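You operate a simulated robot arm through the tools that you are given. There is no shell and no other tool.

You are at the controls of a simulated robot arm. One attempt, no reset.

TASK
Grip the yellow hook block in the blue vice; tap its hook down.
Fine: until the black ring meets the block; use the purple mallet, put it back, wind the vice open again. Set down upright: purple mallet.

The check looks at the end state, three seconds after you hand in, the way a careful person would. Anything else that was tipped, shoved, dropped, spilled or broken makes it a failure.

THE ROBOT
A 7-joint arm with a two-finger parallel gripper, fixed in place. Base frame: the origin is on the floor under the middle of its stand, x ahead of it, y to its left, z up. Lengths are in cm, angles in rad, forces in N, time in s.
It reaches about 105.8 cm from its shoulder. Its first joint turns from -2.897 to 2.897 rad. Payload 4.4 kg.
The TCP is the grasp point between the finger pads, 2.3 cm short of the fingertips. In the tool frame z runs along the fingers and y along their closing line. The gripper opens to 9.4 cm. The fingers are 3.8 cm wide and 1 cm thick; the gripper's body (5.4 by 9.6 cm) begins 3.9 cm behind the TCP.
Orientation is told as [roll, pitch, yaw] about the base's x, y, z axes, in that order, counted from this pose: with the fingers straight down and closing along the base's y, the tool's x points along the base's -x, its y along +y and its z along -z.

THE INTERFACE
- The arm moves only by the tool send_rows. Its argument "plan" is a list of rows, each an object of numbers (a shift or turn left out is 0, a gripper value left out holds the last): "x", "y", "z": the shift along the tool's x, y, z in cm; "ax", "ay", "az": the turn, a rotation vector about the tool's x, y, z in rad; "hand": the finger opening in cm, from 0 to 9.4. In form: [{"x": .., "y": .., "z": .., "ax": .., "ay": .., "az": .., "hand": ..}, ...]. A call has 1 to 20 rows; each row shifts and turns the commanded pose from where the row before left it, along the tool's axes as they then stand. Rows are played at 5 a second. More than 5 cm and 0.15 rad between two rows, or a gripper value outside its range, and nothing of the call is played. A pose out of reach is approached as far as the arm can. The call stops where the force on the tool passes 40 N (or 10 N more than at its start, if that is more) or the arm is blocked; 0.2 s more then pass. Each finger travels about 10.8 cm/s and halts on what it meets, pressing with about 35 N; the grip force reading is that of the motor and also rises with nothing between the fingers. The clock runs only during rows and for 0.2 s after the last one: add rows that do not move to give the fingers time. The reply holds the time, the measured pose of the TCP, the force on the tool along the base axes, the opening and the grip force, in the units named above and with some noise, with the torque about the TCP (base axes, N m) and any sound that the robot's microphone picked up, and new pictures: "show" is both (left out), scene, wrist or none.
- Cameras (640 x 400 px; columns grow to the right, rows downward): "scene" is fixed at [4.83, -65, 146.22]; the picture's right is [-0.03, -1.00, 0.00], its down [-0.62, 0.02, -0.78] and it looks along [0.78, -0.02, -0.62] (base axes); focal length 305 px, centre (320, 200). "wrist" rides on the gripper at [8.6, 1.6, -7.4] in the tool frame; the picture's right is [-0.18, 0.98, 0.00], its down [-0.58, -0.11, -0.81] and it looks along [-0.79, -0.15, 0.59] (tool axes); focal length 243 px, centre (320, 200). There is no depth. A picture from a camera that has moved, and an enlarged one, comes with that camera's place and axes in the base frame and with its lens.
- enlarge(camera, box): a new picture of the part [left, top, right, bottom] of that camera's present view, enlarged. The clock stands still meanwhile.
- job_done(): hands the job in; it is judged then, once.

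Nothing tells you positions but the pictures and the camera data. Unless the task says otherwise, let go and move clear before handing in.

The tools are called after "Request:" as a command line: name --argument value ..., lists and objects as JSON in quotes. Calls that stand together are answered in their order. send_rows: Moves the arm, as the interface text tells. Its arguments: {"type":"object","properties":{"plan":{"type":"array"},"show":{"type":"string","enum":["both","scene","wrist","none"]}},"required":["plan"]} The other tools are called the same way: enlarge (camera, box) takes an enlarged picture of a part of a camera's view; job_done () hands the job in.

At the start:

```text
time_s: 0.0
tcp_pos: [21.97, -51.84, 128.99]
tool_rot: [-0.001, 0.001, 0.0]
force: [0.6, 0.6, 0.5]
ft_torque: [0.0, 0.01, 0.04]
width: 9.39
gripper_force: 0.0
```

scene: 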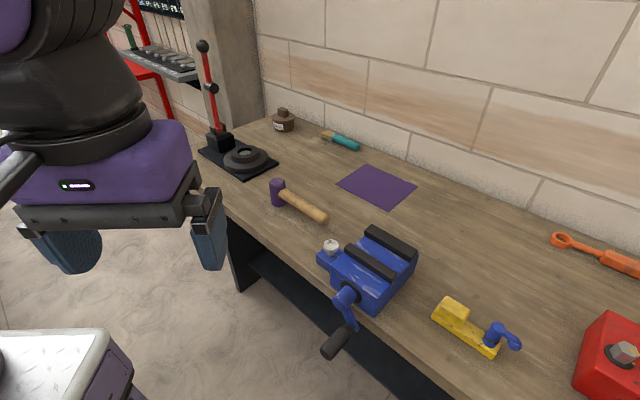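
wrist: 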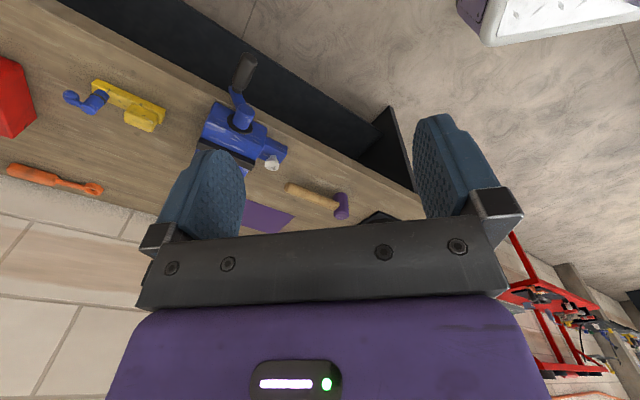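

I see a bench with a blue vice, a yellow block with a blue hook on it, and a purple mallet lying or standing near the vice. I'll look closer before moving.

Request:
enlarge --camera "scene" --box '[400, 270, 560, 370]'

Request:
enlarge --camera "scene" --box '[290, 215, 450, 365]'

Request:
enlarge --camera "scene" --box '[250, 150, 420, 256]'

Request:
enlarge --camera "wrist" --box '[40, 40, 360, 240]'

```text
4.00 times, centred on (480, 320) of scene
camera zoom: at [4.83, -65.0, 146.22], right [-0.03, -1.0, 0.0], down [-0.62, 0.02, -0.78], along [0.78, -0.02, -0.62], focal length 1219 px, centre (-320, -280)
```

zoom: 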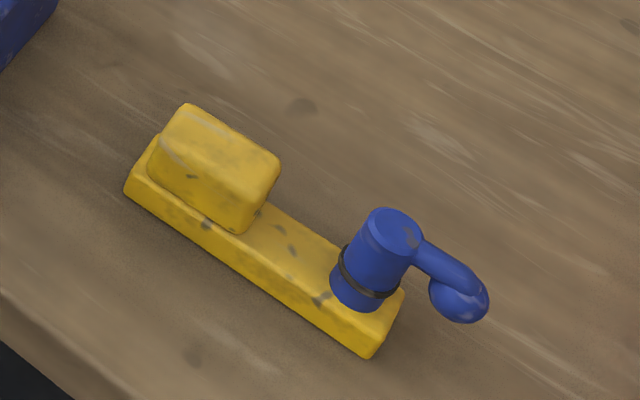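

```text
2.67 times, centred on (370, 290) of scene
camera zoom: at [4.83, -65.0, 146.22], right [-0.03, -1.0, 0.0], down [-0.62, 0.02, -0.78], along [0.78, -0.02, -0.62], focal length 812 px, centre (187, -40)
```

zoom: 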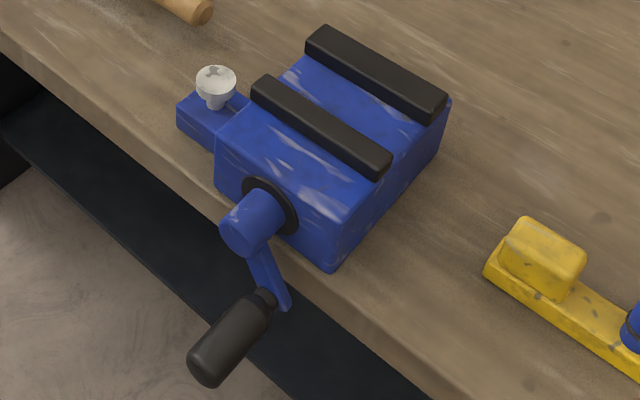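

```text
3.76 times, centred on (335, 203) of scene
camera zoom: at [4.83, -65.0, 146.22], right [-0.03, -1.0, 0.0], down [-0.62, 0.02, -0.78], along [0.78, -0.02, -0.62], focal length 1147 px, centre (264, 189)
```

zoom: 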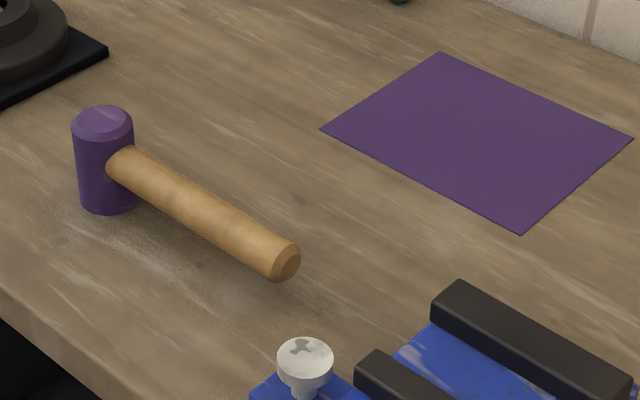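

```text
2.00 times, centred on (200, 140) of wrist
camera zoom: at [13.43, -50.26, 136.37], right [0.18, 0.98, 0.0], down [0.58, -0.11, 0.81], along [0.79, -0.15, -0.59], focal length 485 px, centre (560, 320)
```

zoom: 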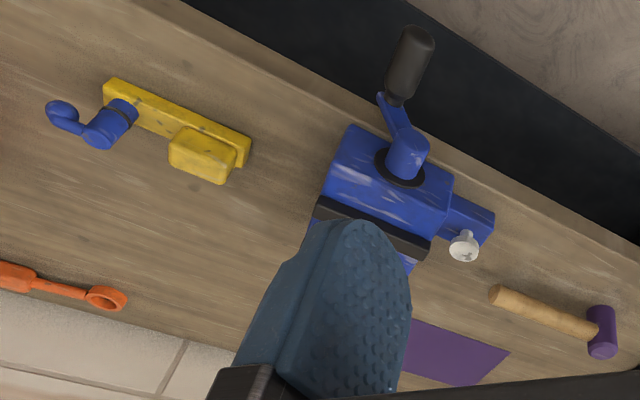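

The bench runs diagonally to my right. The vice is near its front edge, the yellow hook block is to its right, and the mallet stands on its head to the left. I'll turn the wrist to look square onto the bench and get better views.

Request:
send_rows --plan '[{"az": 0.15}, {"az": 0.15}, {"az": 0.15}, {"az": 0.15}, {"az": 0.15}, {"az": 0.05}, {}]'

```text
time_s: 1.6
tcp_pos: [22.13, -51.74, 128.83]
tool_rot: [-0.001, -0.001, -0.801]
force: [-0.1, -0.2, 0.6]
ft_torque: [-0.03, 0.01, 0.0]
width: 9.37
gripper_force: 0.1
camera wrist: at [17.2, -44.53, 136.36], right [0.83, 0.55, 0.0], down [0.33, -0.49, 0.81], along [0.45, -0.67, -0.59], focal length 243 px, centre (320, 200)
```

scene: 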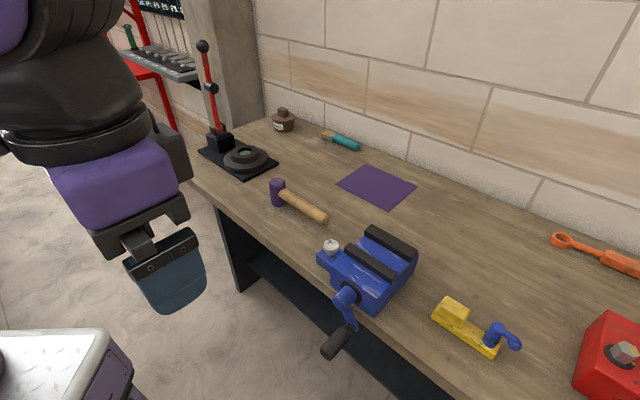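
wrist: 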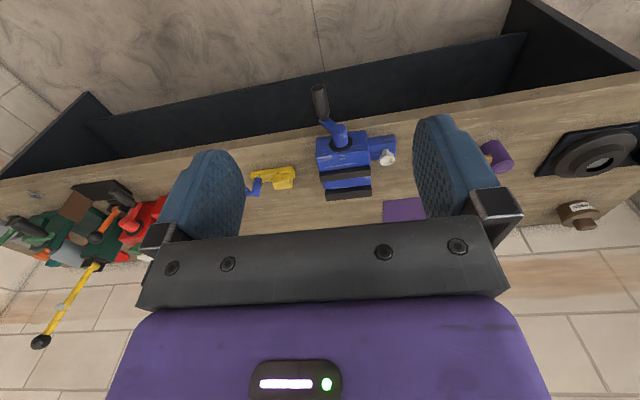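

The wrist camera now faces the bench squarely. I'll move in closer for a better look at the vice and hook block.

Request:
send_rows --plan '[{"x": -4, "z": 2}, {"x": -4, "z": 2}, {"x": -4, "z": 2}, {}]' --show "wrist"

```text
time_s: 2.6
tcp_pos: [30.59, -60.43, 122.78]
tool_rot: [0.0, 0.001, -0.801]
force: [-1.3, 0.6, -0.2]
ft_torque: [0.02, 0.0, -0.01]
width: 9.4
gripper_force: 0.1
camera wrist: at [25.76, -53.15, 130.29], right [0.83, 0.55, 0.0], down [0.33, -0.49, 0.81], along [0.45, -0.67, -0.59], focal length 243 px, centre (320, 200)
```

wrist: 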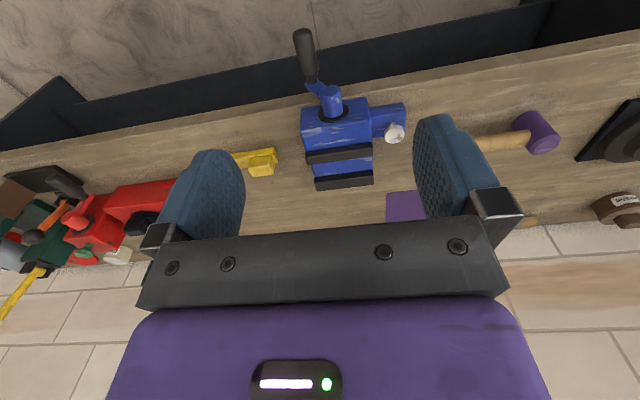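

Request:
enlarge --camera "wrist" --box '[220, 20, 440, 200]'

Request:
enlarge --camera "scene" --box '[300, 215, 440, 303]'

```text
2.22 times, centred on (330, 110) of wrist
camera zoom: at [25.76, -53.15, 130.29], right [0.83, 0.55, 0.0], down [0.33, -0.49, 0.81], along [0.45, -0.67, -0.59], focal length 539 px, centre (298, 400)
```

zoom: 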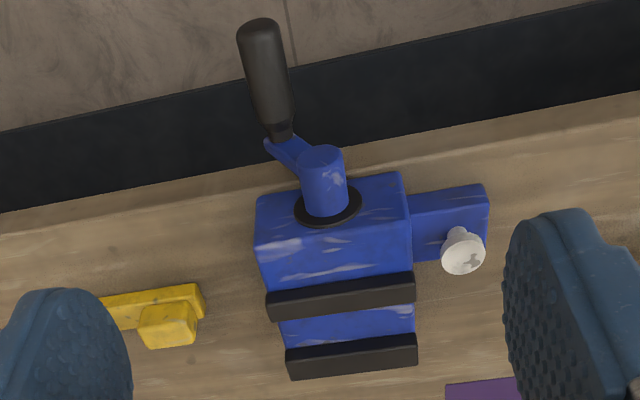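

```text
4.55 times, centred on (370, 259) of scene
camera zoom: at [4.83, -65.0, 146.22], right [-0.03, -1.0, 0.0], down [-0.62, 0.02, -0.78], along [0.78, -0.02, -0.62], focal length 1385 px, centre (93, -68)
```

zoom: 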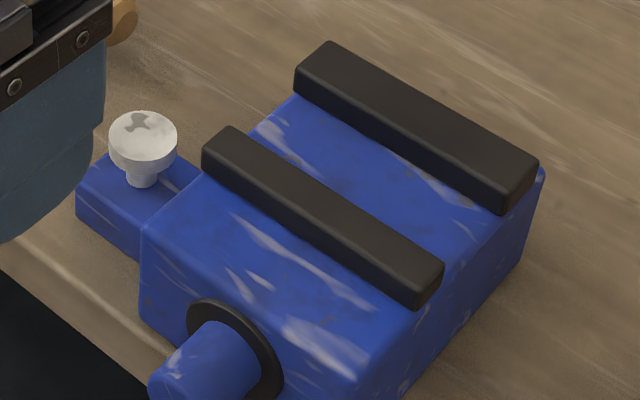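

The vice has two black jaws on top of a blue body, with a crank at the front and a silver knob on a side block. I'll go in closer over the vice for accurate measurements.

Request:
send_rows --plan '[{"x": -3.5, "z": 2.5}, {"x": -3.5, "z": 2.5}, {"x": -3.5, "z": 2.5}, {"x": -3.5, "z": 2.5}, {}]' --show "both"

Request:
enlarge --camera "wrist" --box '[180, 0, 460, 200]'

```text
time_s: 3.8
tcp_pos: [40.28, -70.48, 112.71]
tool_rot: [-0.002, 0.001, -0.8]
force: [0.0, -0.4, 0.7]
ft_torque: [0.03, -0.01, -0.02]
width: 9.39
gripper_force: 0.0
camera wrist: at [35.4, -63.19, 120.16], right [0.83, 0.55, 0.0], down [0.33, -0.49, 0.81], along [0.45, -0.67, -0.59], focal length 243 px, centre (320, 200)
```

scene: 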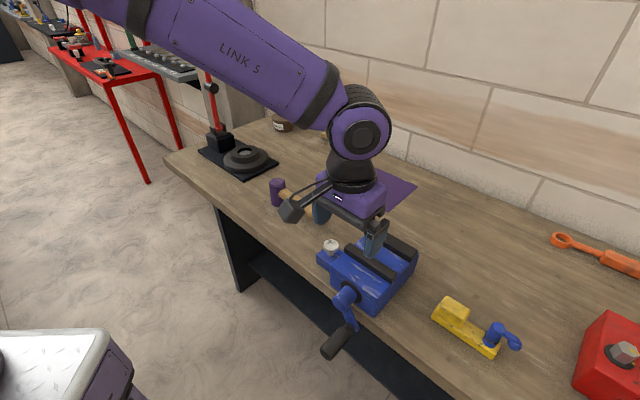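
wrist: 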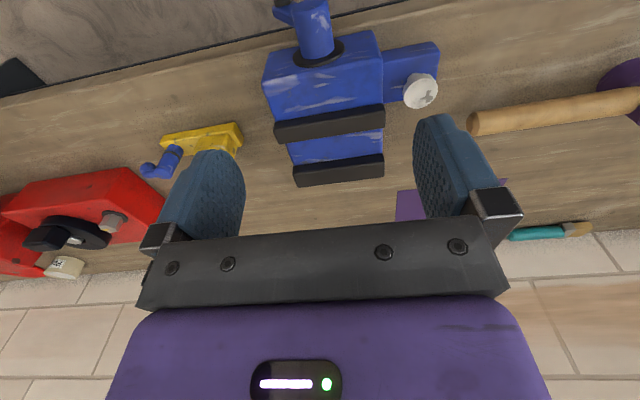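

```text
2.00 times, centred on (320, 100) of wrist
camera zoom: at [35.4, -63.19, 120.16], right [0.83, 0.55, 0.0], down [0.33, -0.49, 0.81], along [0.45, -0.67, -0.59], focal length 485 px, centre (320, 400)
```

zoom: 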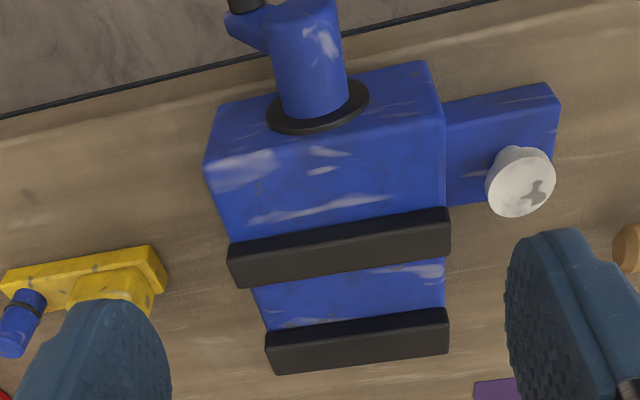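

Request:
enlarge --camera "scene" --box '[310, 225, 430, 315]'

Request:
enlarge --camera "wrist" --box '[250, 80, 410, 200]'

Request:
enlarge --camera "scene" --box '[310, 270, 410, 370]'

```text
4.44 times, centred on (370, 270) of scene
camera zoom: at [4.83, -65.0, 146.22], right [-0.03, -1.0, 0.0], down [-0.62, 0.02, -0.78], along [0.78, -0.02, -0.62], focal length 1354 px, centre (98, -111)
```

zoom: 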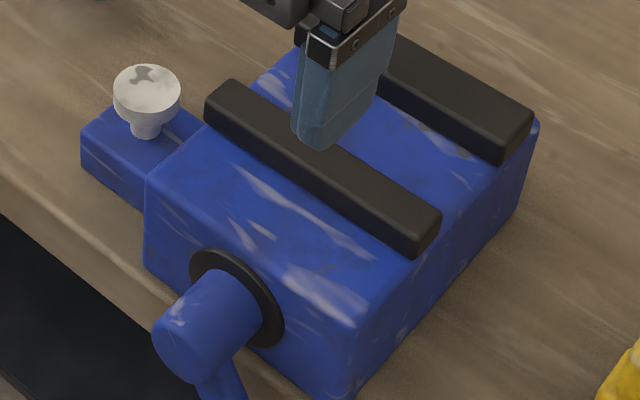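

```text
3.33 times, centred on (330, 140) of wrist
camera zoom: at [35.4, -63.19, 120.16], right [0.83, 0.55, 0.0], down [0.33, -0.49, 0.81], along [0.45, -0.67, -0.59], focal length 809 px, centre (287, 400)
```

zoom: 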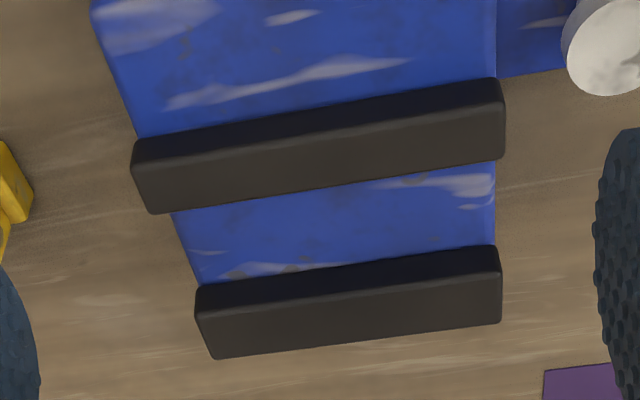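

```text
4.00 times, centred on (360, 320) of scene
camera zoom: at [4.83, -65.0, 146.22], right [-0.03, -1.0, 0.0], down [-0.62, 0.02, -0.78], along [0.78, -0.02, -0.62], focal length 1219 px, centre (160, -280)
```

zoom: 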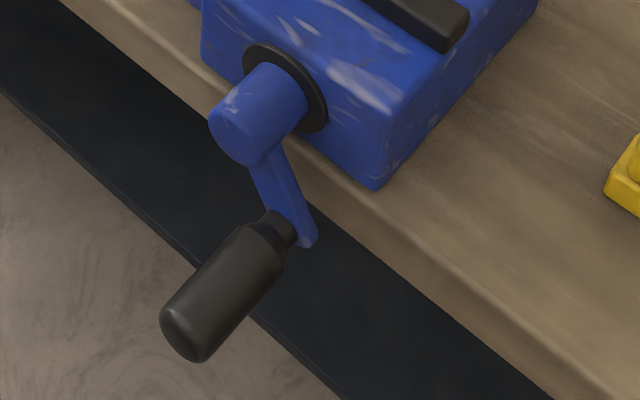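

The bench sits at 45° to my base axes. The jaw gap is about 5 cm and the crank radius about 7 cm. Next I'll hover near the yellow hook block to measure it.

Request:
send_rows --plan '[{"az": -0.015, "y": -4.1, "x": -0.64, "z": 1.0}, {"y": -4.1, "x": -0.64, "z": 1.5}, {"y": -4.1, "x": -0.64, "z": 2.0}, {"y": -4.1, "x": -0.64, "z": 2.0}, {"y": -4.1, "x": -0.64, "z": 2.0}, {}]' --show "both"

Request:
enlarge --camera "wrist" --box '[220, 60, 440, 200]'

```text
time_s: 5.2
tcp_pos: [27.65, -87.18, 104.39]
tool_rot: [0.001, -0.001, -0.786]
force: [0.1, -0.2, 0.7]
ft_torque: [0.0, 0.0, 0.01]
width: 9.42
gripper_force: 0.1
camera wrist: at [22.79, -79.95, 111.91], right [0.82, 0.57, 0.0], down [0.33, -0.49, 0.81], along [0.46, -0.67, -0.59], focal length 243 px, centre (320, 200)
```

scene: 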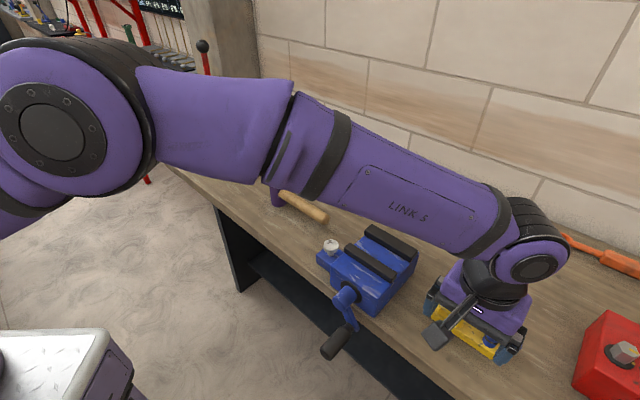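
wrist: 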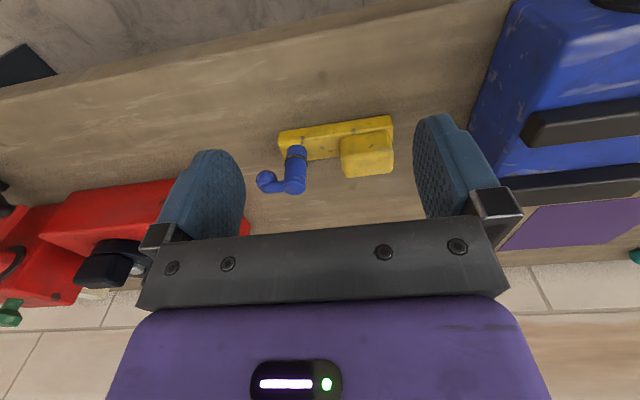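

```text
2.86 times, centred on (330, 130) of wrist
camera zoom: at [22.79, -79.95, 111.91], right [0.82, 0.57, 0.0], down [0.33, -0.49, 0.81], along [0.46, -0.67, -0.59], focal length 693 px, centre (291, 400)
```

zoom: 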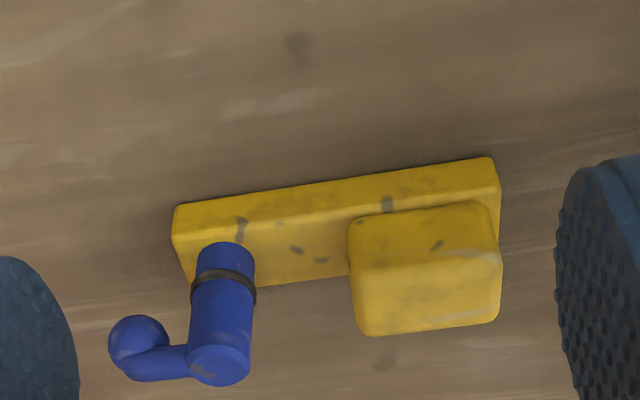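

I've measured the hook block: the bar is about 11.6×3×1.9 cm, the lump is about 4.9 cm long, and the ring sits about 2 cm above the block. I'll move over the lump with partly closed fingers and check alignment before going down.

Request:
send_rows --plan '[{"x": -3, "y": 1.1, "z": 1, "hand": 6.8}, {"x": -3, "y": 1.1, "z": 1}, {"x": -2.9, "y": 1.0, "z": 1}, {}]' --show "both"

Request:
enlarge --camera "wrist" --box '[200, 0, 440, 160]'

Request:
enlarge --camera "scene" --box '[400, 260, 560, 370]'

```text
time_s: 6.2
tcp_pos: [36.6, -91.14, 101.46]
tool_rot: [0.001, 0.0, -0.785]
force: [0.0, 0.2, -0.5]
ft_torque: [-0.01, 0.02, -0.03]
width: 6.83
gripper_force: 0.0
camera wrist: at [31.64, -83.96, 108.89], right [0.82, 0.57, 0.0], down [0.33, -0.49, 0.81], along [0.46, -0.66, -0.59], focal length 243 px, centre (320, 200)
```

scene: 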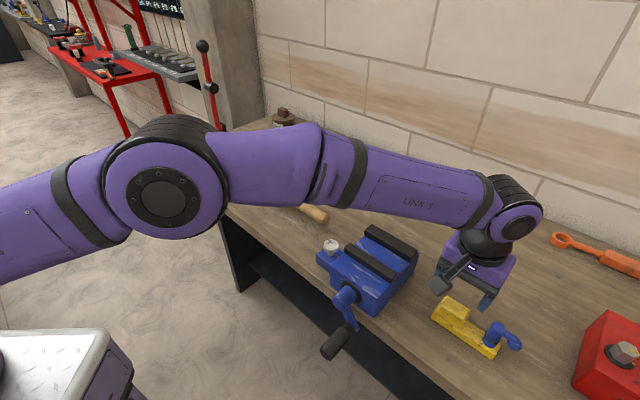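
wrist: 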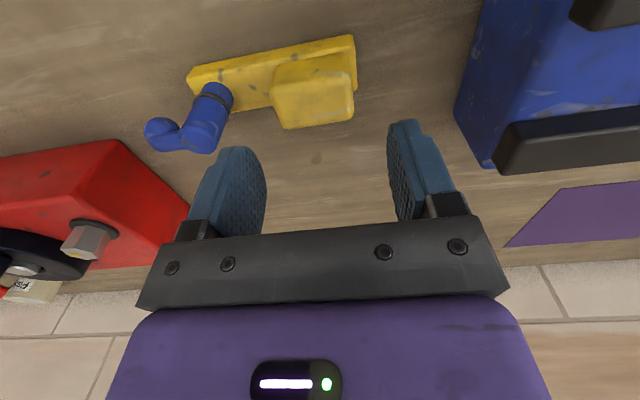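

```text
2.50 times, centred on (320, 80) of wrist
camera zoom: at [31.64, -83.96, 108.89], right [0.82, 0.57, 0.0], down [0.33, -0.49, 0.81], along [0.46, -0.66, -0.59], focal length 606 px, centre (320, 500)
```

zoom: 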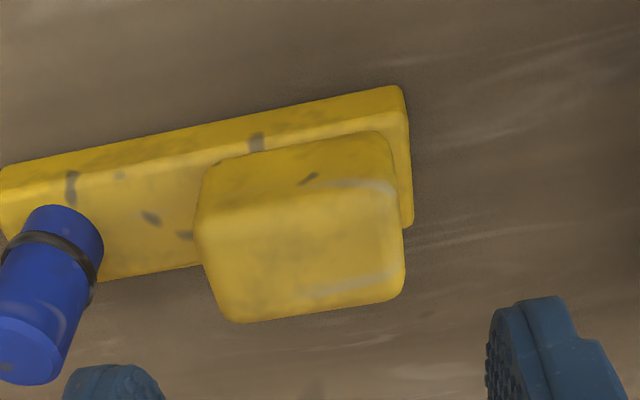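

```text
3.64 times, centred on (480, 315) of scene
camera zoom: at [4.83, -65.0, 146.22], right [-0.03, -1.0, 0.0], down [-0.62, 0.02, -0.78], along [0.78, -0.02, -0.62], focal length 1108 px, centre (-262, -218)
```

zoom: 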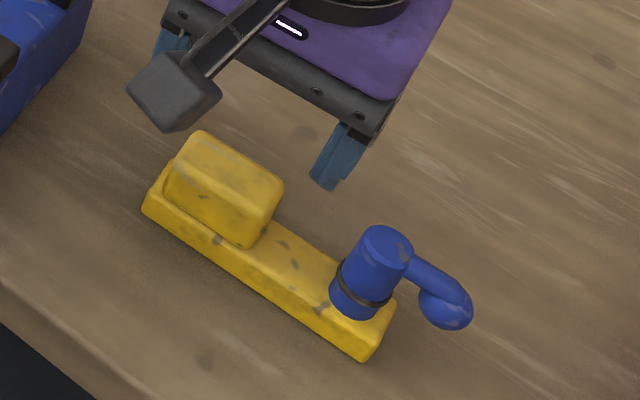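

The lump centre is about 0.35 cm off my current line. I'll correct that, descend so the fingers straddle the lump's ends, and close.

Request:
send_rows --plan '[{"y": -0.36, "z": 1}, {"z": 2}, {"z": 2}, {"z": 1.4}, {}]' --show "both"

Request:
enlarge --camera "wrist" --box '[180, 0, 460, 240]'

Request:
enlarge --camera "scene" --box '[400, 260, 560, 370]'

```text
time_s: 7.4
tcp_pos: [36.33, -91.46, 95.01]
tool_rot: [0.0, 0.0, -0.786]
force: [0.9, 0.3, -1.1]
ft_torque: [0.01, 0.0, 0.01]
width: 6.78
gripper_force: 0.1
camera wrist: at [31.37, -84.22, 102.5], right [0.82, 0.57, 0.0], down [0.33, -0.49, 0.81], along [0.46, -0.67, -0.59], focal length 243 px, centre (320, 200)
```

scene: 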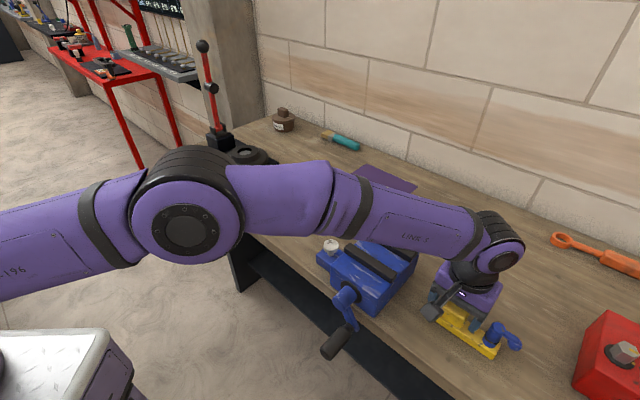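
wrist: 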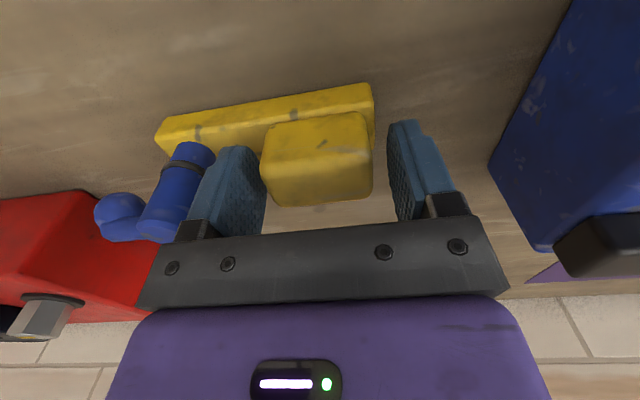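

```text
1.67 times, centred on (320, 120) of wrist
camera zoom: at [31.37, -84.22, 102.5], right [0.82, 0.57, 0.0], down [0.33, -0.49, 0.81], along [0.46, -0.67, -0.59], focal length 404 px, centre (320, 333)
```

zoom: 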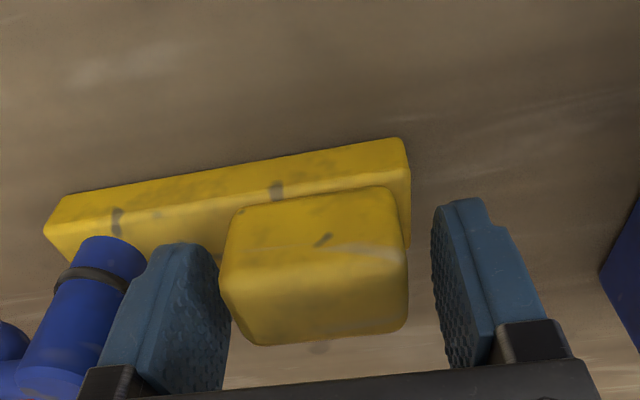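

```text
3.64 times, centred on (480, 315) of scene
camera zoom: at [4.83, -65.0, 146.22], right [-0.03, -1.0, 0.0], down [-0.62, 0.02, -0.78], along [0.78, -0.02, -0.62], focal length 1108 px, centre (-262, -218)
```

zoom: 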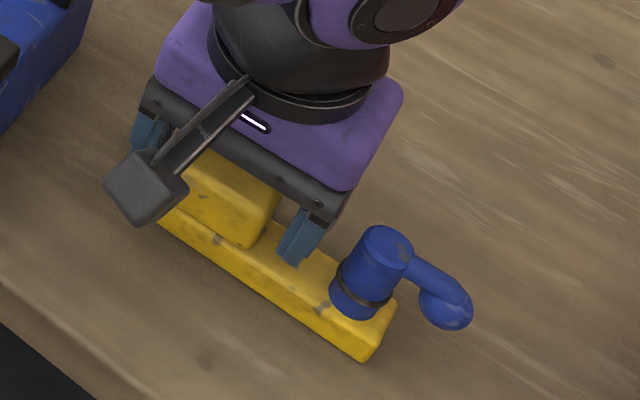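

Fingers straddle the lump cleanly. Closing now.

Request:
send_rows --plan '[{"hand": 5.2}, {"hand": 4.0}, {"hand": 3.5}, {}, {}]' --show "both"

```text
time_s: 8.6
tcp_pos: [36.28, -91.47, 95.02]
tool_rot: [0.001, -0.001, -0.785]
force: [0.5, 0.2, 0.6]
ft_torque: [-0.07, 0.04, -0.01]
width: 4.99
gripper_force: 34.8
camera wrist: at [31.37, -84.22, 102.49], right [0.82, 0.57, 0.0], down [0.33, -0.49, 0.81], along [0.46, -0.66, -0.59], focal length 243 px, centre (320, 200)
```

scene: 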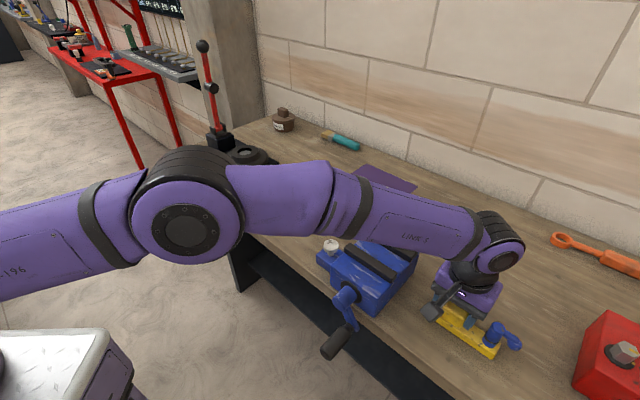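
wrist: 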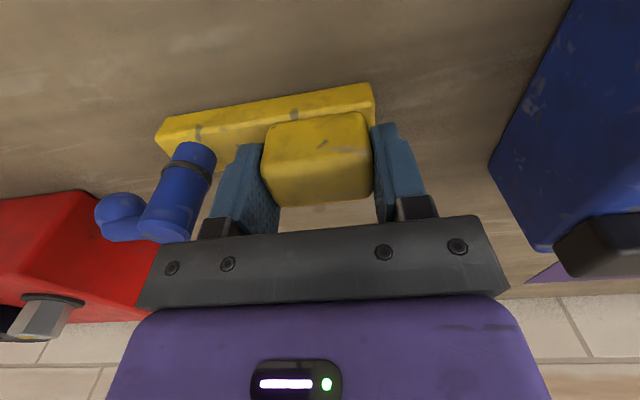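

Gripped at 4.99 cm. Lifting.

Request:
send_rows --plan '[{"z": -1}, {"z": -2}, {"z": -3}, {"z": -3}, {"z": -3}, {"z": -2}, {}]' --show "both"

```text
time_s: 10.2
tcp_pos: [36.03, -91.45, 109.03]
tool_rot: [0.0, 0.001, -0.784]
force: [-0.1, -0.3, -3.9]
ft_torque: [0.04, -0.06, 0.0]
width: 4.98
gripper_force: 35.0
camera wrist: at [31.13, -84.3, 116.5], right [0.82, 0.57, 0.0], down [0.33, -0.49, 0.81], along [0.46, -0.66, -0.59], focal length 243 px, centre (320, 200)
```

scene: 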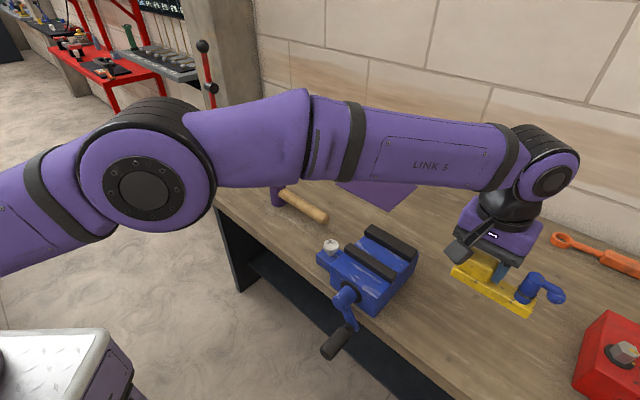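
wrist: 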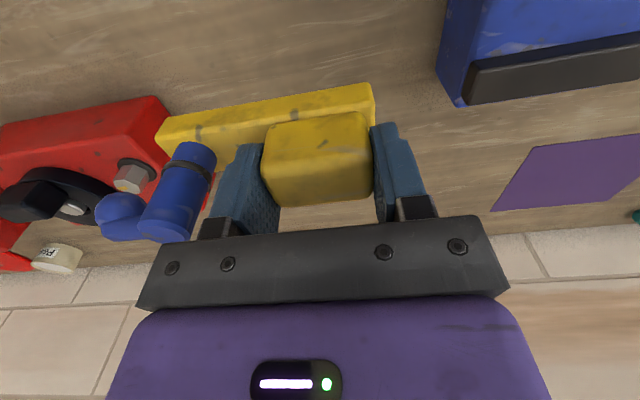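

The block is held level. Carrying it along the bench to above the vice at a safe height.

Request:
send_rows --plan '[{"y": 2}, {"y": 4}, {"y": 4.3}, {"y": 4}, {"y": 4}, {"y": 2}, {}]' --show "both"

Request:
enlarge --camera "wrist" --box '[120, 0, 440, 220]'

Request:
enlarge --camera "scene" --box '[310, 195, 470, 315]'

```text
time_s: 11.8
tcp_pos: [50.58, -76.84, 109.03]
tool_rot: [0.0, 0.0, -0.783]
force: [0.0, -0.2, -4.2]
ft_torque: [0.1, -0.06, 0.03]
width: 4.98
gripper_force: 35.1
camera wrist: at [45.62, -69.72, 116.44], right [0.82, 0.57, 0.0], down [0.33, -0.49, 0.81], along [0.46, -0.66, -0.59], focal length 243 px, centre (320, 200)
```

scene: 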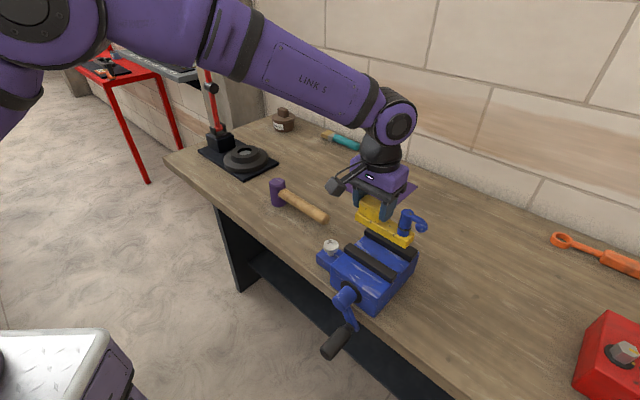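
wrist: 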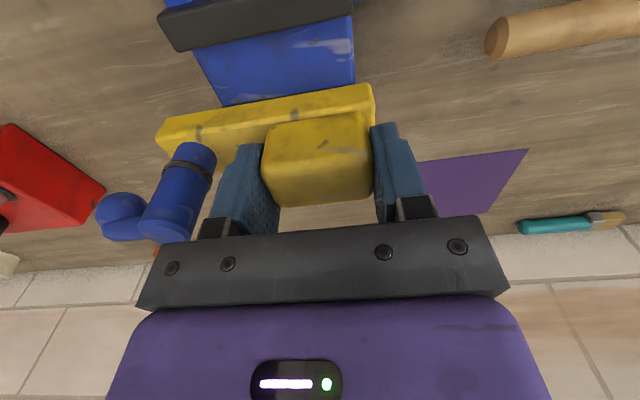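

```text
1.82 times, centred on (280, 110) of wrist
camera zoom: at [45.62, -69.72, 116.44], right [0.82, 0.57, 0.0], down [0.33, -0.49, 0.81], along [0.46, -0.66, -0.59], focal length 441 px, centre (393, 364)
```

zoom: 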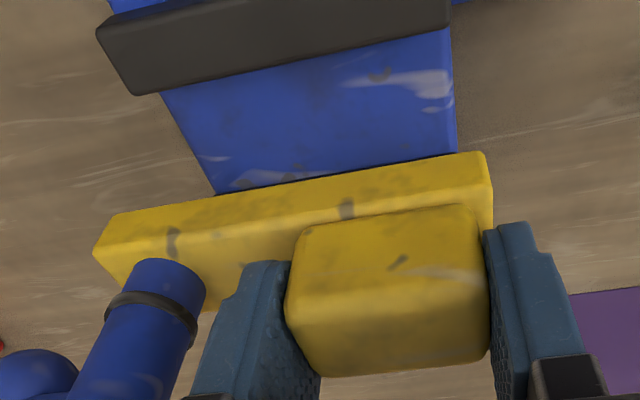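

```text
3.33 times, centred on (390, 255) of scene
camera zoom: at [4.83, -65.0, 146.22], right [-0.03, -1.0, 0.0], down [-0.62, 0.02, -0.78], along [0.78, -0.02, -0.62], focal length 1016 px, centre (87, 17)
```

zoom: 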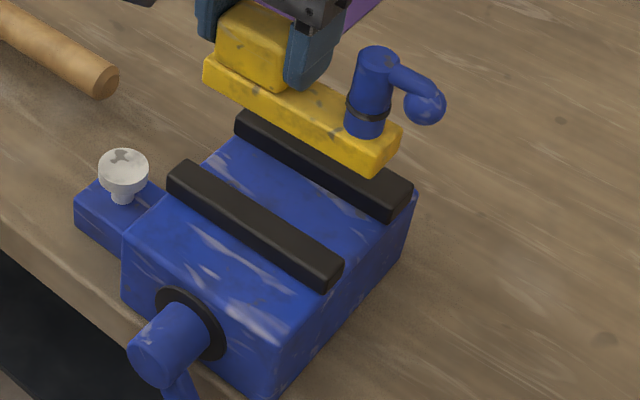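

The bar is over the gap (jaw gap q≈87.0–92.4, bar centred at 89.7), just 0.5 cm off along the jaws. Lowering most of the way, then checking.

Request:
send_rows --plan '[{"y": -0.5, "z": 1}, {"z": 2}, {"z": 1.7}, {}, {}]' --show "both"

Request:
enlarge --camera "wrist" --box '[120, 0, 440, 220]'

Request:
enlarge --camera "scene" --box '[310, 195, 470, 315]'

```text
time_s: 13.0
tcp_pos: [50.23, -77.26, 104.22]
tool_rot: [0.001, -0.001, -0.785]
force: [-0.2, -0.6, -3.5]
ft_torque: [0.02, -0.08, -0.02]
width: 4.98
gripper_force: 35.6
camera wrist: at [45.21, -70.18, 111.74], right [0.82, 0.57, 0.0], down [0.33, -0.49, 0.81], along [0.46, -0.66, -0.59], focal length 243 px, centre (320, 200)
```

scene: 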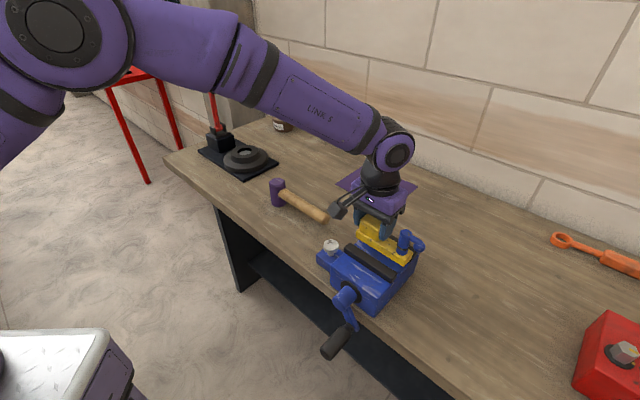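
wrist: 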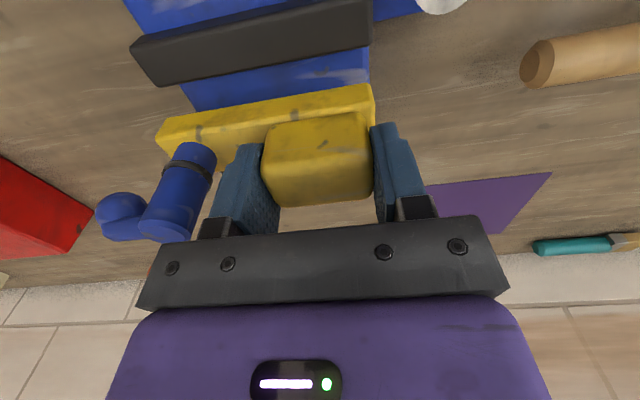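

```text
1.82 times, centred on (280, 110) of wrist
camera zoom: at [45.21, -70.18, 111.74], right [0.82, 0.57, 0.0], down [0.33, -0.49, 0.81], along [0.46, -0.66, -0.59], focal length 441 px, centre (393, 364)
```

zoom: 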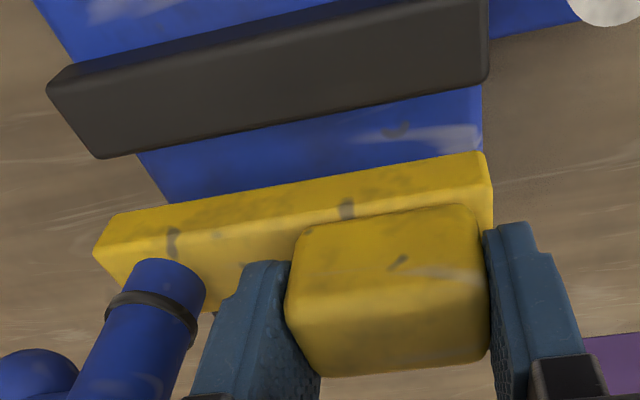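

```text
3.33 times, centred on (390, 255) of scene
camera zoom: at [4.83, -65.0, 146.22], right [-0.03, -1.0, 0.0], down [-0.62, 0.02, -0.78], along [0.78, -0.02, -0.62], focal length 1016 px, centre (87, 17)
```

zoom: 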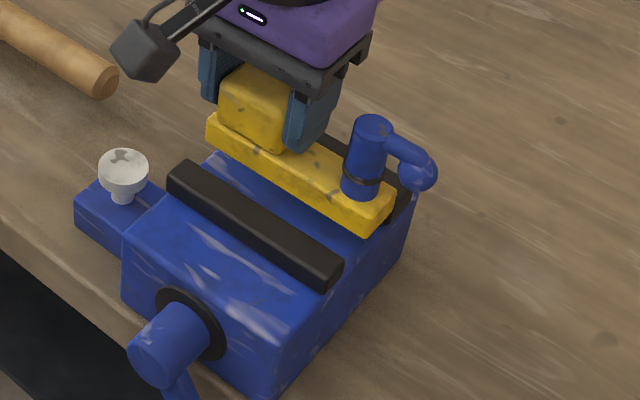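

The bar is centred between the jaws with about 1.2 cm to spare each side. Lowering gently until it touches.

Request:
send_rows --plan '[{"z": 1}, {"z": 0.8}, {"z": 0.4}, {}]' --show "none"

```text
time_s: 14.0
tcp_pos: [50.14, -77.48, 102.2]
tool_rot: [-0.002, 0.001, -0.785]
force: [0.8, 0.6, -3.7]
ft_torque: [0.06, -0.09, -0.04]
width: 4.98
gripper_force: 35.4
```

Request:
send_rows --plan '[{"z": 0.25}, {"z": 0.2}, {}]' --show "none"

```text
time_s: 14.8
tcp_pos: [50.14, -77.46, 102.02]
tool_rot: [-0.002, -0.006, -0.784]
force: [2.9, 2.2, 33.1]
ft_torque: [0.69, -0.51, -0.23]
width: 4.96
gripper_force: 35.2
```

Contact felt at about z=102.1. Backing off a touch and checking that it's resting on the body between the jaws.

Request:
send_rows --plan '[{"z": -0.3}, {}]' --show "both"

Request:
enlarge --camera "wrist" --box '[120, 0, 440, 220]'

Request:
enlarge --camera "scene" --box '[330, 215, 450, 305]'

```text
time_s: 15.4
tcp_pos: [50.27, -77.38, 101.93]
tool_rot: [0.0, 0.0, -0.783]
force: [5.6, -6.7, 18.0]
ft_torque: [-0.69, -0.33, 0.11]
width: 5.0
gripper_force: 35.5
camera wrist: at [45.22, -70.27, 109.39], right [0.82, 0.57, 0.0], down [0.33, -0.49, 0.81], along [0.46, -0.67, -0.59], focal length 243 px, centre (320, 200)
```

scene: 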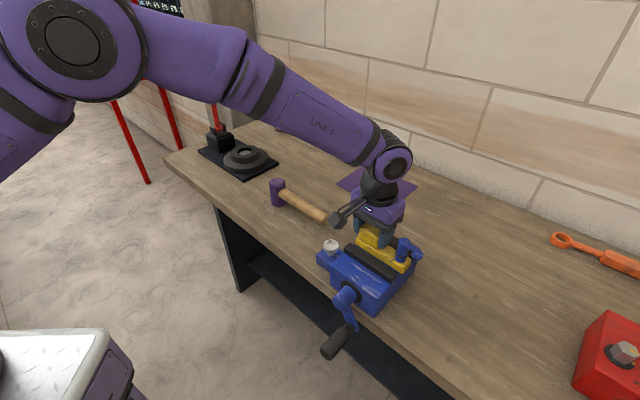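
wrist: 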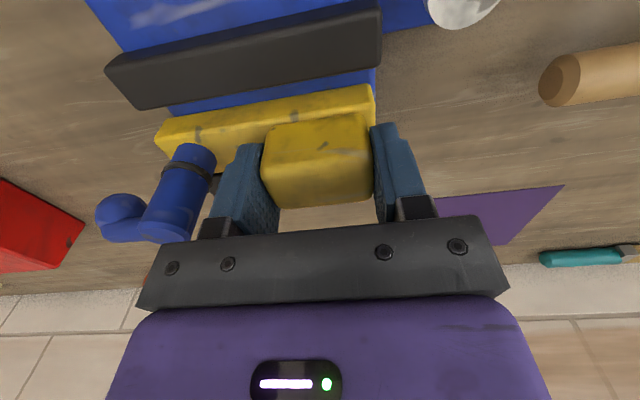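

```text
1.82 times, centred on (280, 110) of wrist
camera zoom: at [45.22, -70.27, 109.39], right [0.82, 0.57, 0.0], down [0.33, -0.49, 0.81], along [0.46, -0.67, -0.59], focal length 441 px, centre (393, 364)
```

zoom: 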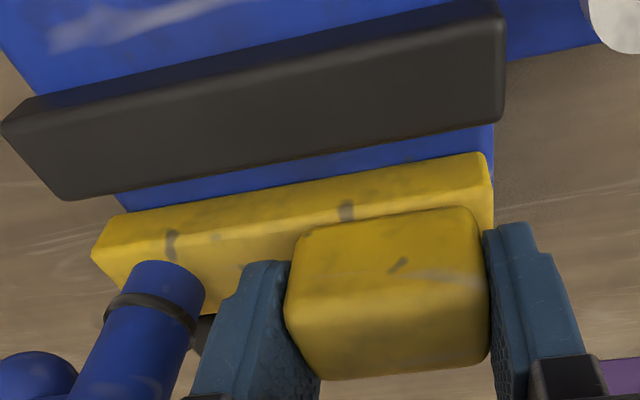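

```text
4.44 times, centred on (390, 260) of scene
camera zoom: at [4.83, -65.0, 146.22], right [-0.03, -1.0, 0.0], down [-0.62, 0.02, -0.78], along [0.78, -0.02, -0.62], focal length 1354 px, centre (9, -67)
```

zoom: 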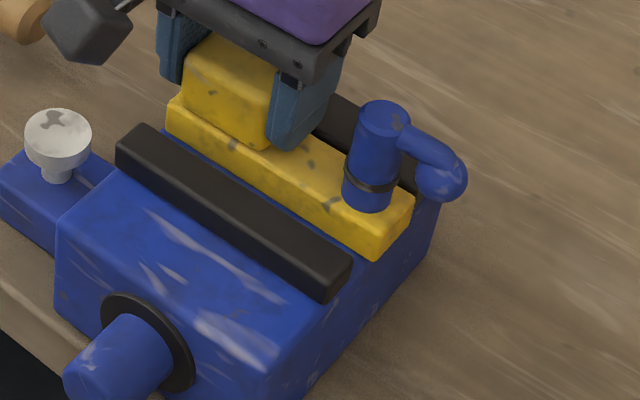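

Request:
send_rows --plan '[{}, {}]' --show "none"

```text
time_s: 16.0
tcp_pos: [50.14, -77.42, 101.82]
tool_rot: [0.001, 0.0, -0.784]
force: [5.5, -5.4, 14.9]
ft_torque: [-0.63, -0.33, 0.16]
width: 4.98
gripper_force: 34.6
```

Request:
send_rows --plan '[{"z": -0.15}, {}]' --show "none"

```text
time_s: 16.6
tcp_pos: [49.97, -77.28, 101.98]
tool_rot: [0.0, 0.002, -0.786]
force: [2.7, -0.8, 1.8]
ft_torque: [-0.36, 0.12, 0.14]
width: 5.0
gripper_force: 34.9
```

The block is now resting on the vice body with almost no load on the tool. Opening the fingers.

Request:
send_rows --plan '[{"hand": 5.6}, {"hand": 6.6}, {}, {}]' --show "both"

Request:
enlarge --camera "wrist" --box '[120, 0, 440, 220]'

Request:
enlarge --camera "scene" --box '[330, 215, 450, 305]'

```text
time_s: 17.6
tcp_pos: [50.1, -77.5, 102.15]
tool_rot: [-0.001, 0.002, -0.786]
force: [0.4, 0.0, 0.1]
ft_torque: [0.05, 0.01, 0.01]
width: 6.59
gripper_force: 0.1
camera wrist: at [45.21, -70.29, 109.52], right [0.82, 0.57, 0.0], down [0.33, -0.49, 0.81], along [0.46, -0.66, -0.59], focal length 243 px, centre (320, 200)
```

scene: 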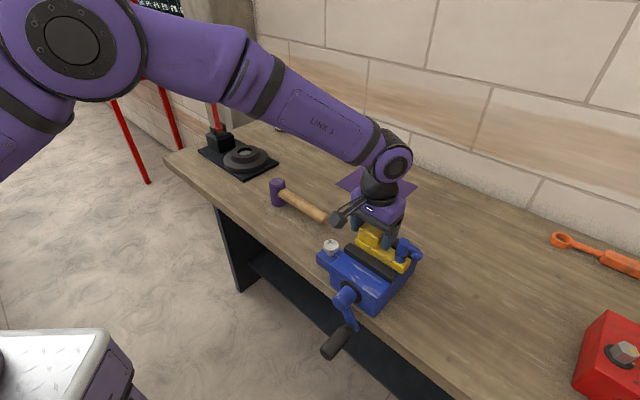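
wrist: 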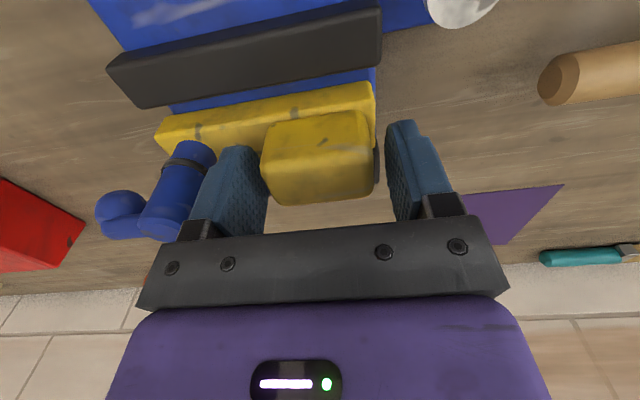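

```text
1.82 times, centred on (280, 110) of wrist
camera zoom: at [45.21, -70.29, 109.52], right [0.82, 0.57, 0.0], down [0.33, -0.49, 0.81], along [0.46, -0.66, -0.59], focal length 441 px, centre (393, 364)
```

zoom: 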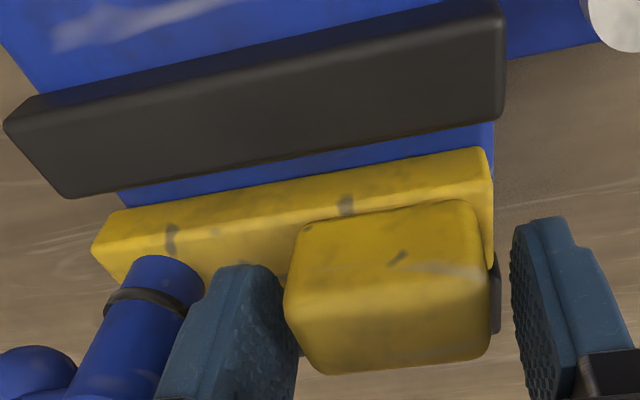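

```text
4.44 times, centred on (390, 260) of scene
camera zoom: at [4.83, -65.0, 146.22], right [-0.03, -1.0, 0.0], down [-0.62, 0.02, -0.78], along [0.78, -0.02, -0.62], focal length 1354 px, centre (9, -67)
```

zoom: 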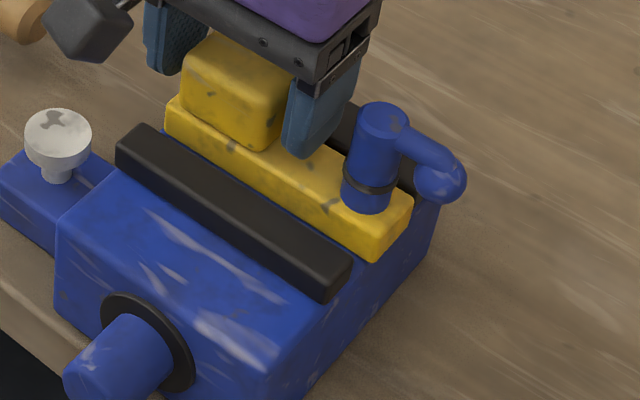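

Released, and the block sits flat between the jaws. Rising straight up to clear it.

Request:
send_rows --plan '[{"z": -1.5}, {"z": -3}, {"z": -3}, {"z": -2.5}, {}]' --show "both"

Request:
enlarge --camera "wrist" --box '[180, 0, 460, 180]'

Request:
enlarge --camera "scene" --box '[310, 215, 450, 365]'

```text
time_s: 18.8
tcp_pos: [50.26, -77.28, 112.12]
tool_rot: [0.0, 0.0, -0.784]
force: [-0.4, 0.7, -1.0]
ft_torque: [0.03, 0.03, 0.05]
width: 6.6
gripper_force: 0.0
camera wrist: at [45.32, -70.2, 119.57], right [0.82, 0.57, 0.0], down [0.33, -0.49, 0.81], along [0.46, -0.66, -0.59], focal length 243 px, centre (320, 200)
```

scene: 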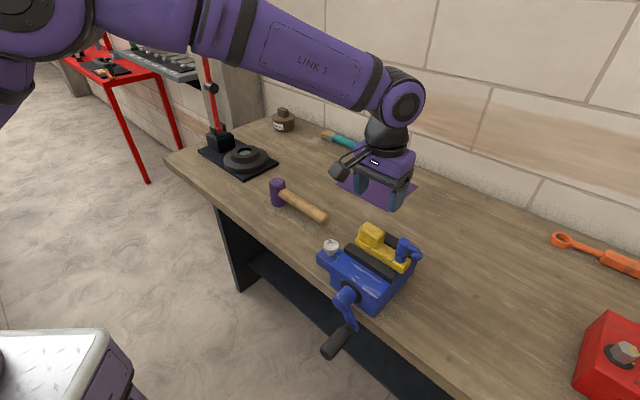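
wrist: 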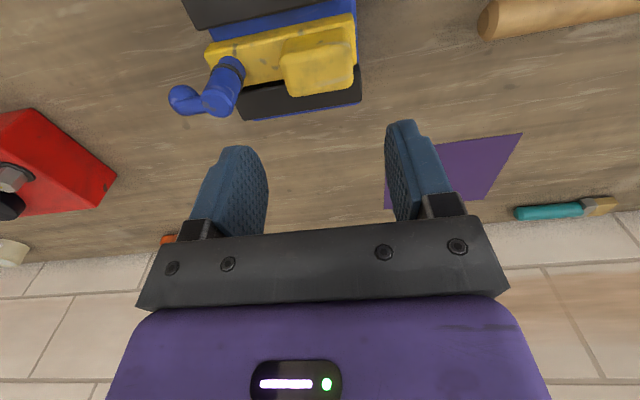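

```text
2.22 times, centred on (320, 90) of wrist
camera zoom: at [45.32, -70.2, 119.57], right [0.82, 0.57, 0.0], down [0.33, -0.49, 0.81], along [0.46, -0.66, -0.59], focal length 539 px, centre (320, 444)
```

zoom: 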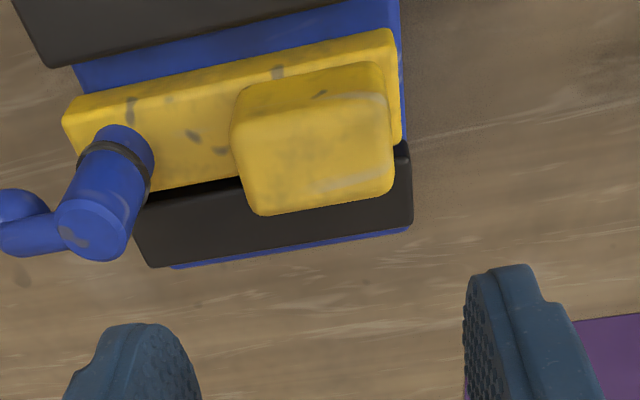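

```text
2.67 times, centred on (380, 290) of scene
camera zoom: at [4.83, -65.0, 146.22], right [-0.03, -1.0, 0.0], down [-0.62, 0.02, -0.78], along [0.78, -0.02, -0.62], focal length 812 px, centre (160, -40)
```

zoom: 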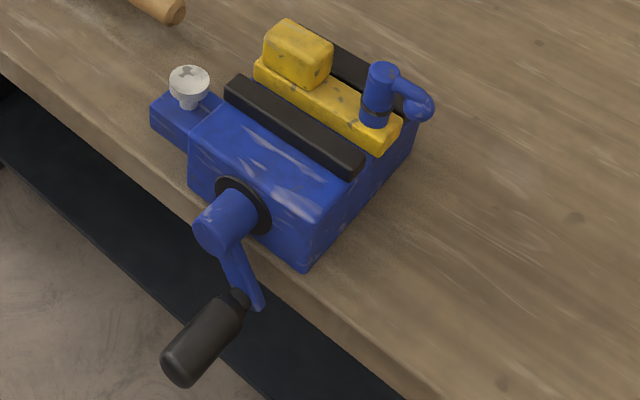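

The block sits between the jaws with a small gap on each side. Next I'll wind the vice. I'm moving back to the robot side of the crank, then tipping the tool horizontal to grip the handle along its axis.

Request:
send_rows --plan '[{"x": 4.5, "y": -1}, {"x": 4.5, "y": -1}, {"x": 4.5, "y": -1}, {"x": 4.5, "y": -1}, {"x": 4.5, "y": -1, "z": 1}, {"x": 4.5, "y": -0.9, "z": 2}, {}]' --show "wrist"

Request:
enlarge --camera "wrist" --box '[200, 0, 440, 200]'

```text
time_s: 20.4
tcp_pos: [26.7, -62.68, 109.02]
tool_rot: [0.0, -0.001, -0.787]
force: [0.8, 0.2, -0.1]
ft_torque: [-0.02, 0.01, 0.01]
width: 6.59
gripper_force: 0.1
camera wrist: at [21.83, -55.48, 116.48], right [0.82, 0.57, 0.0], down [0.33, -0.49, 0.81], along [0.46, -0.67, -0.59], focal length 243 px, centre (320, 200)
```

wrist: 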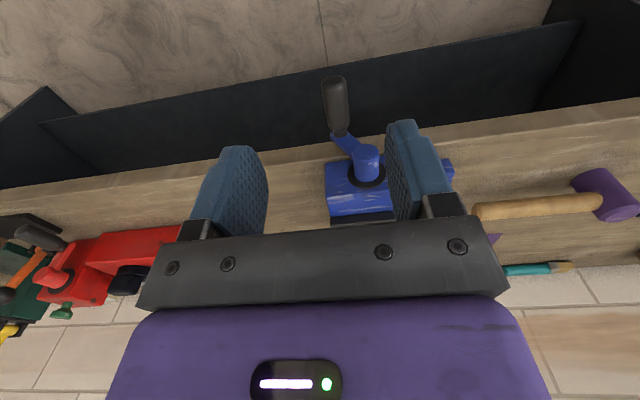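

```text
2.00 times, centred on (320, 100) of wrist
camera zoom: at [21.83, -55.48, 116.48], right [0.82, 0.57, 0.0], down [0.33, -0.49, 0.81], along [0.46, -0.67, -0.59], focal length 485 px, centre (320, 400)
```

zoom: 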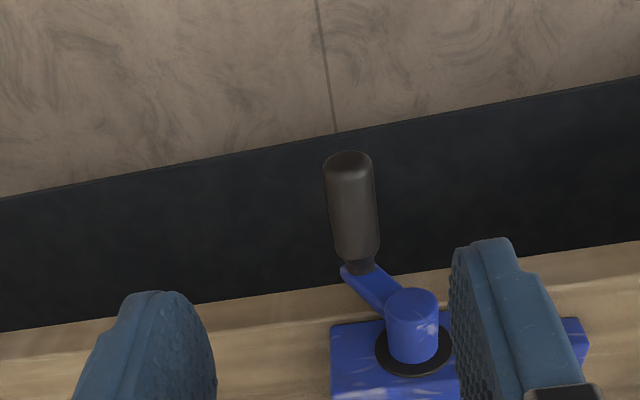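

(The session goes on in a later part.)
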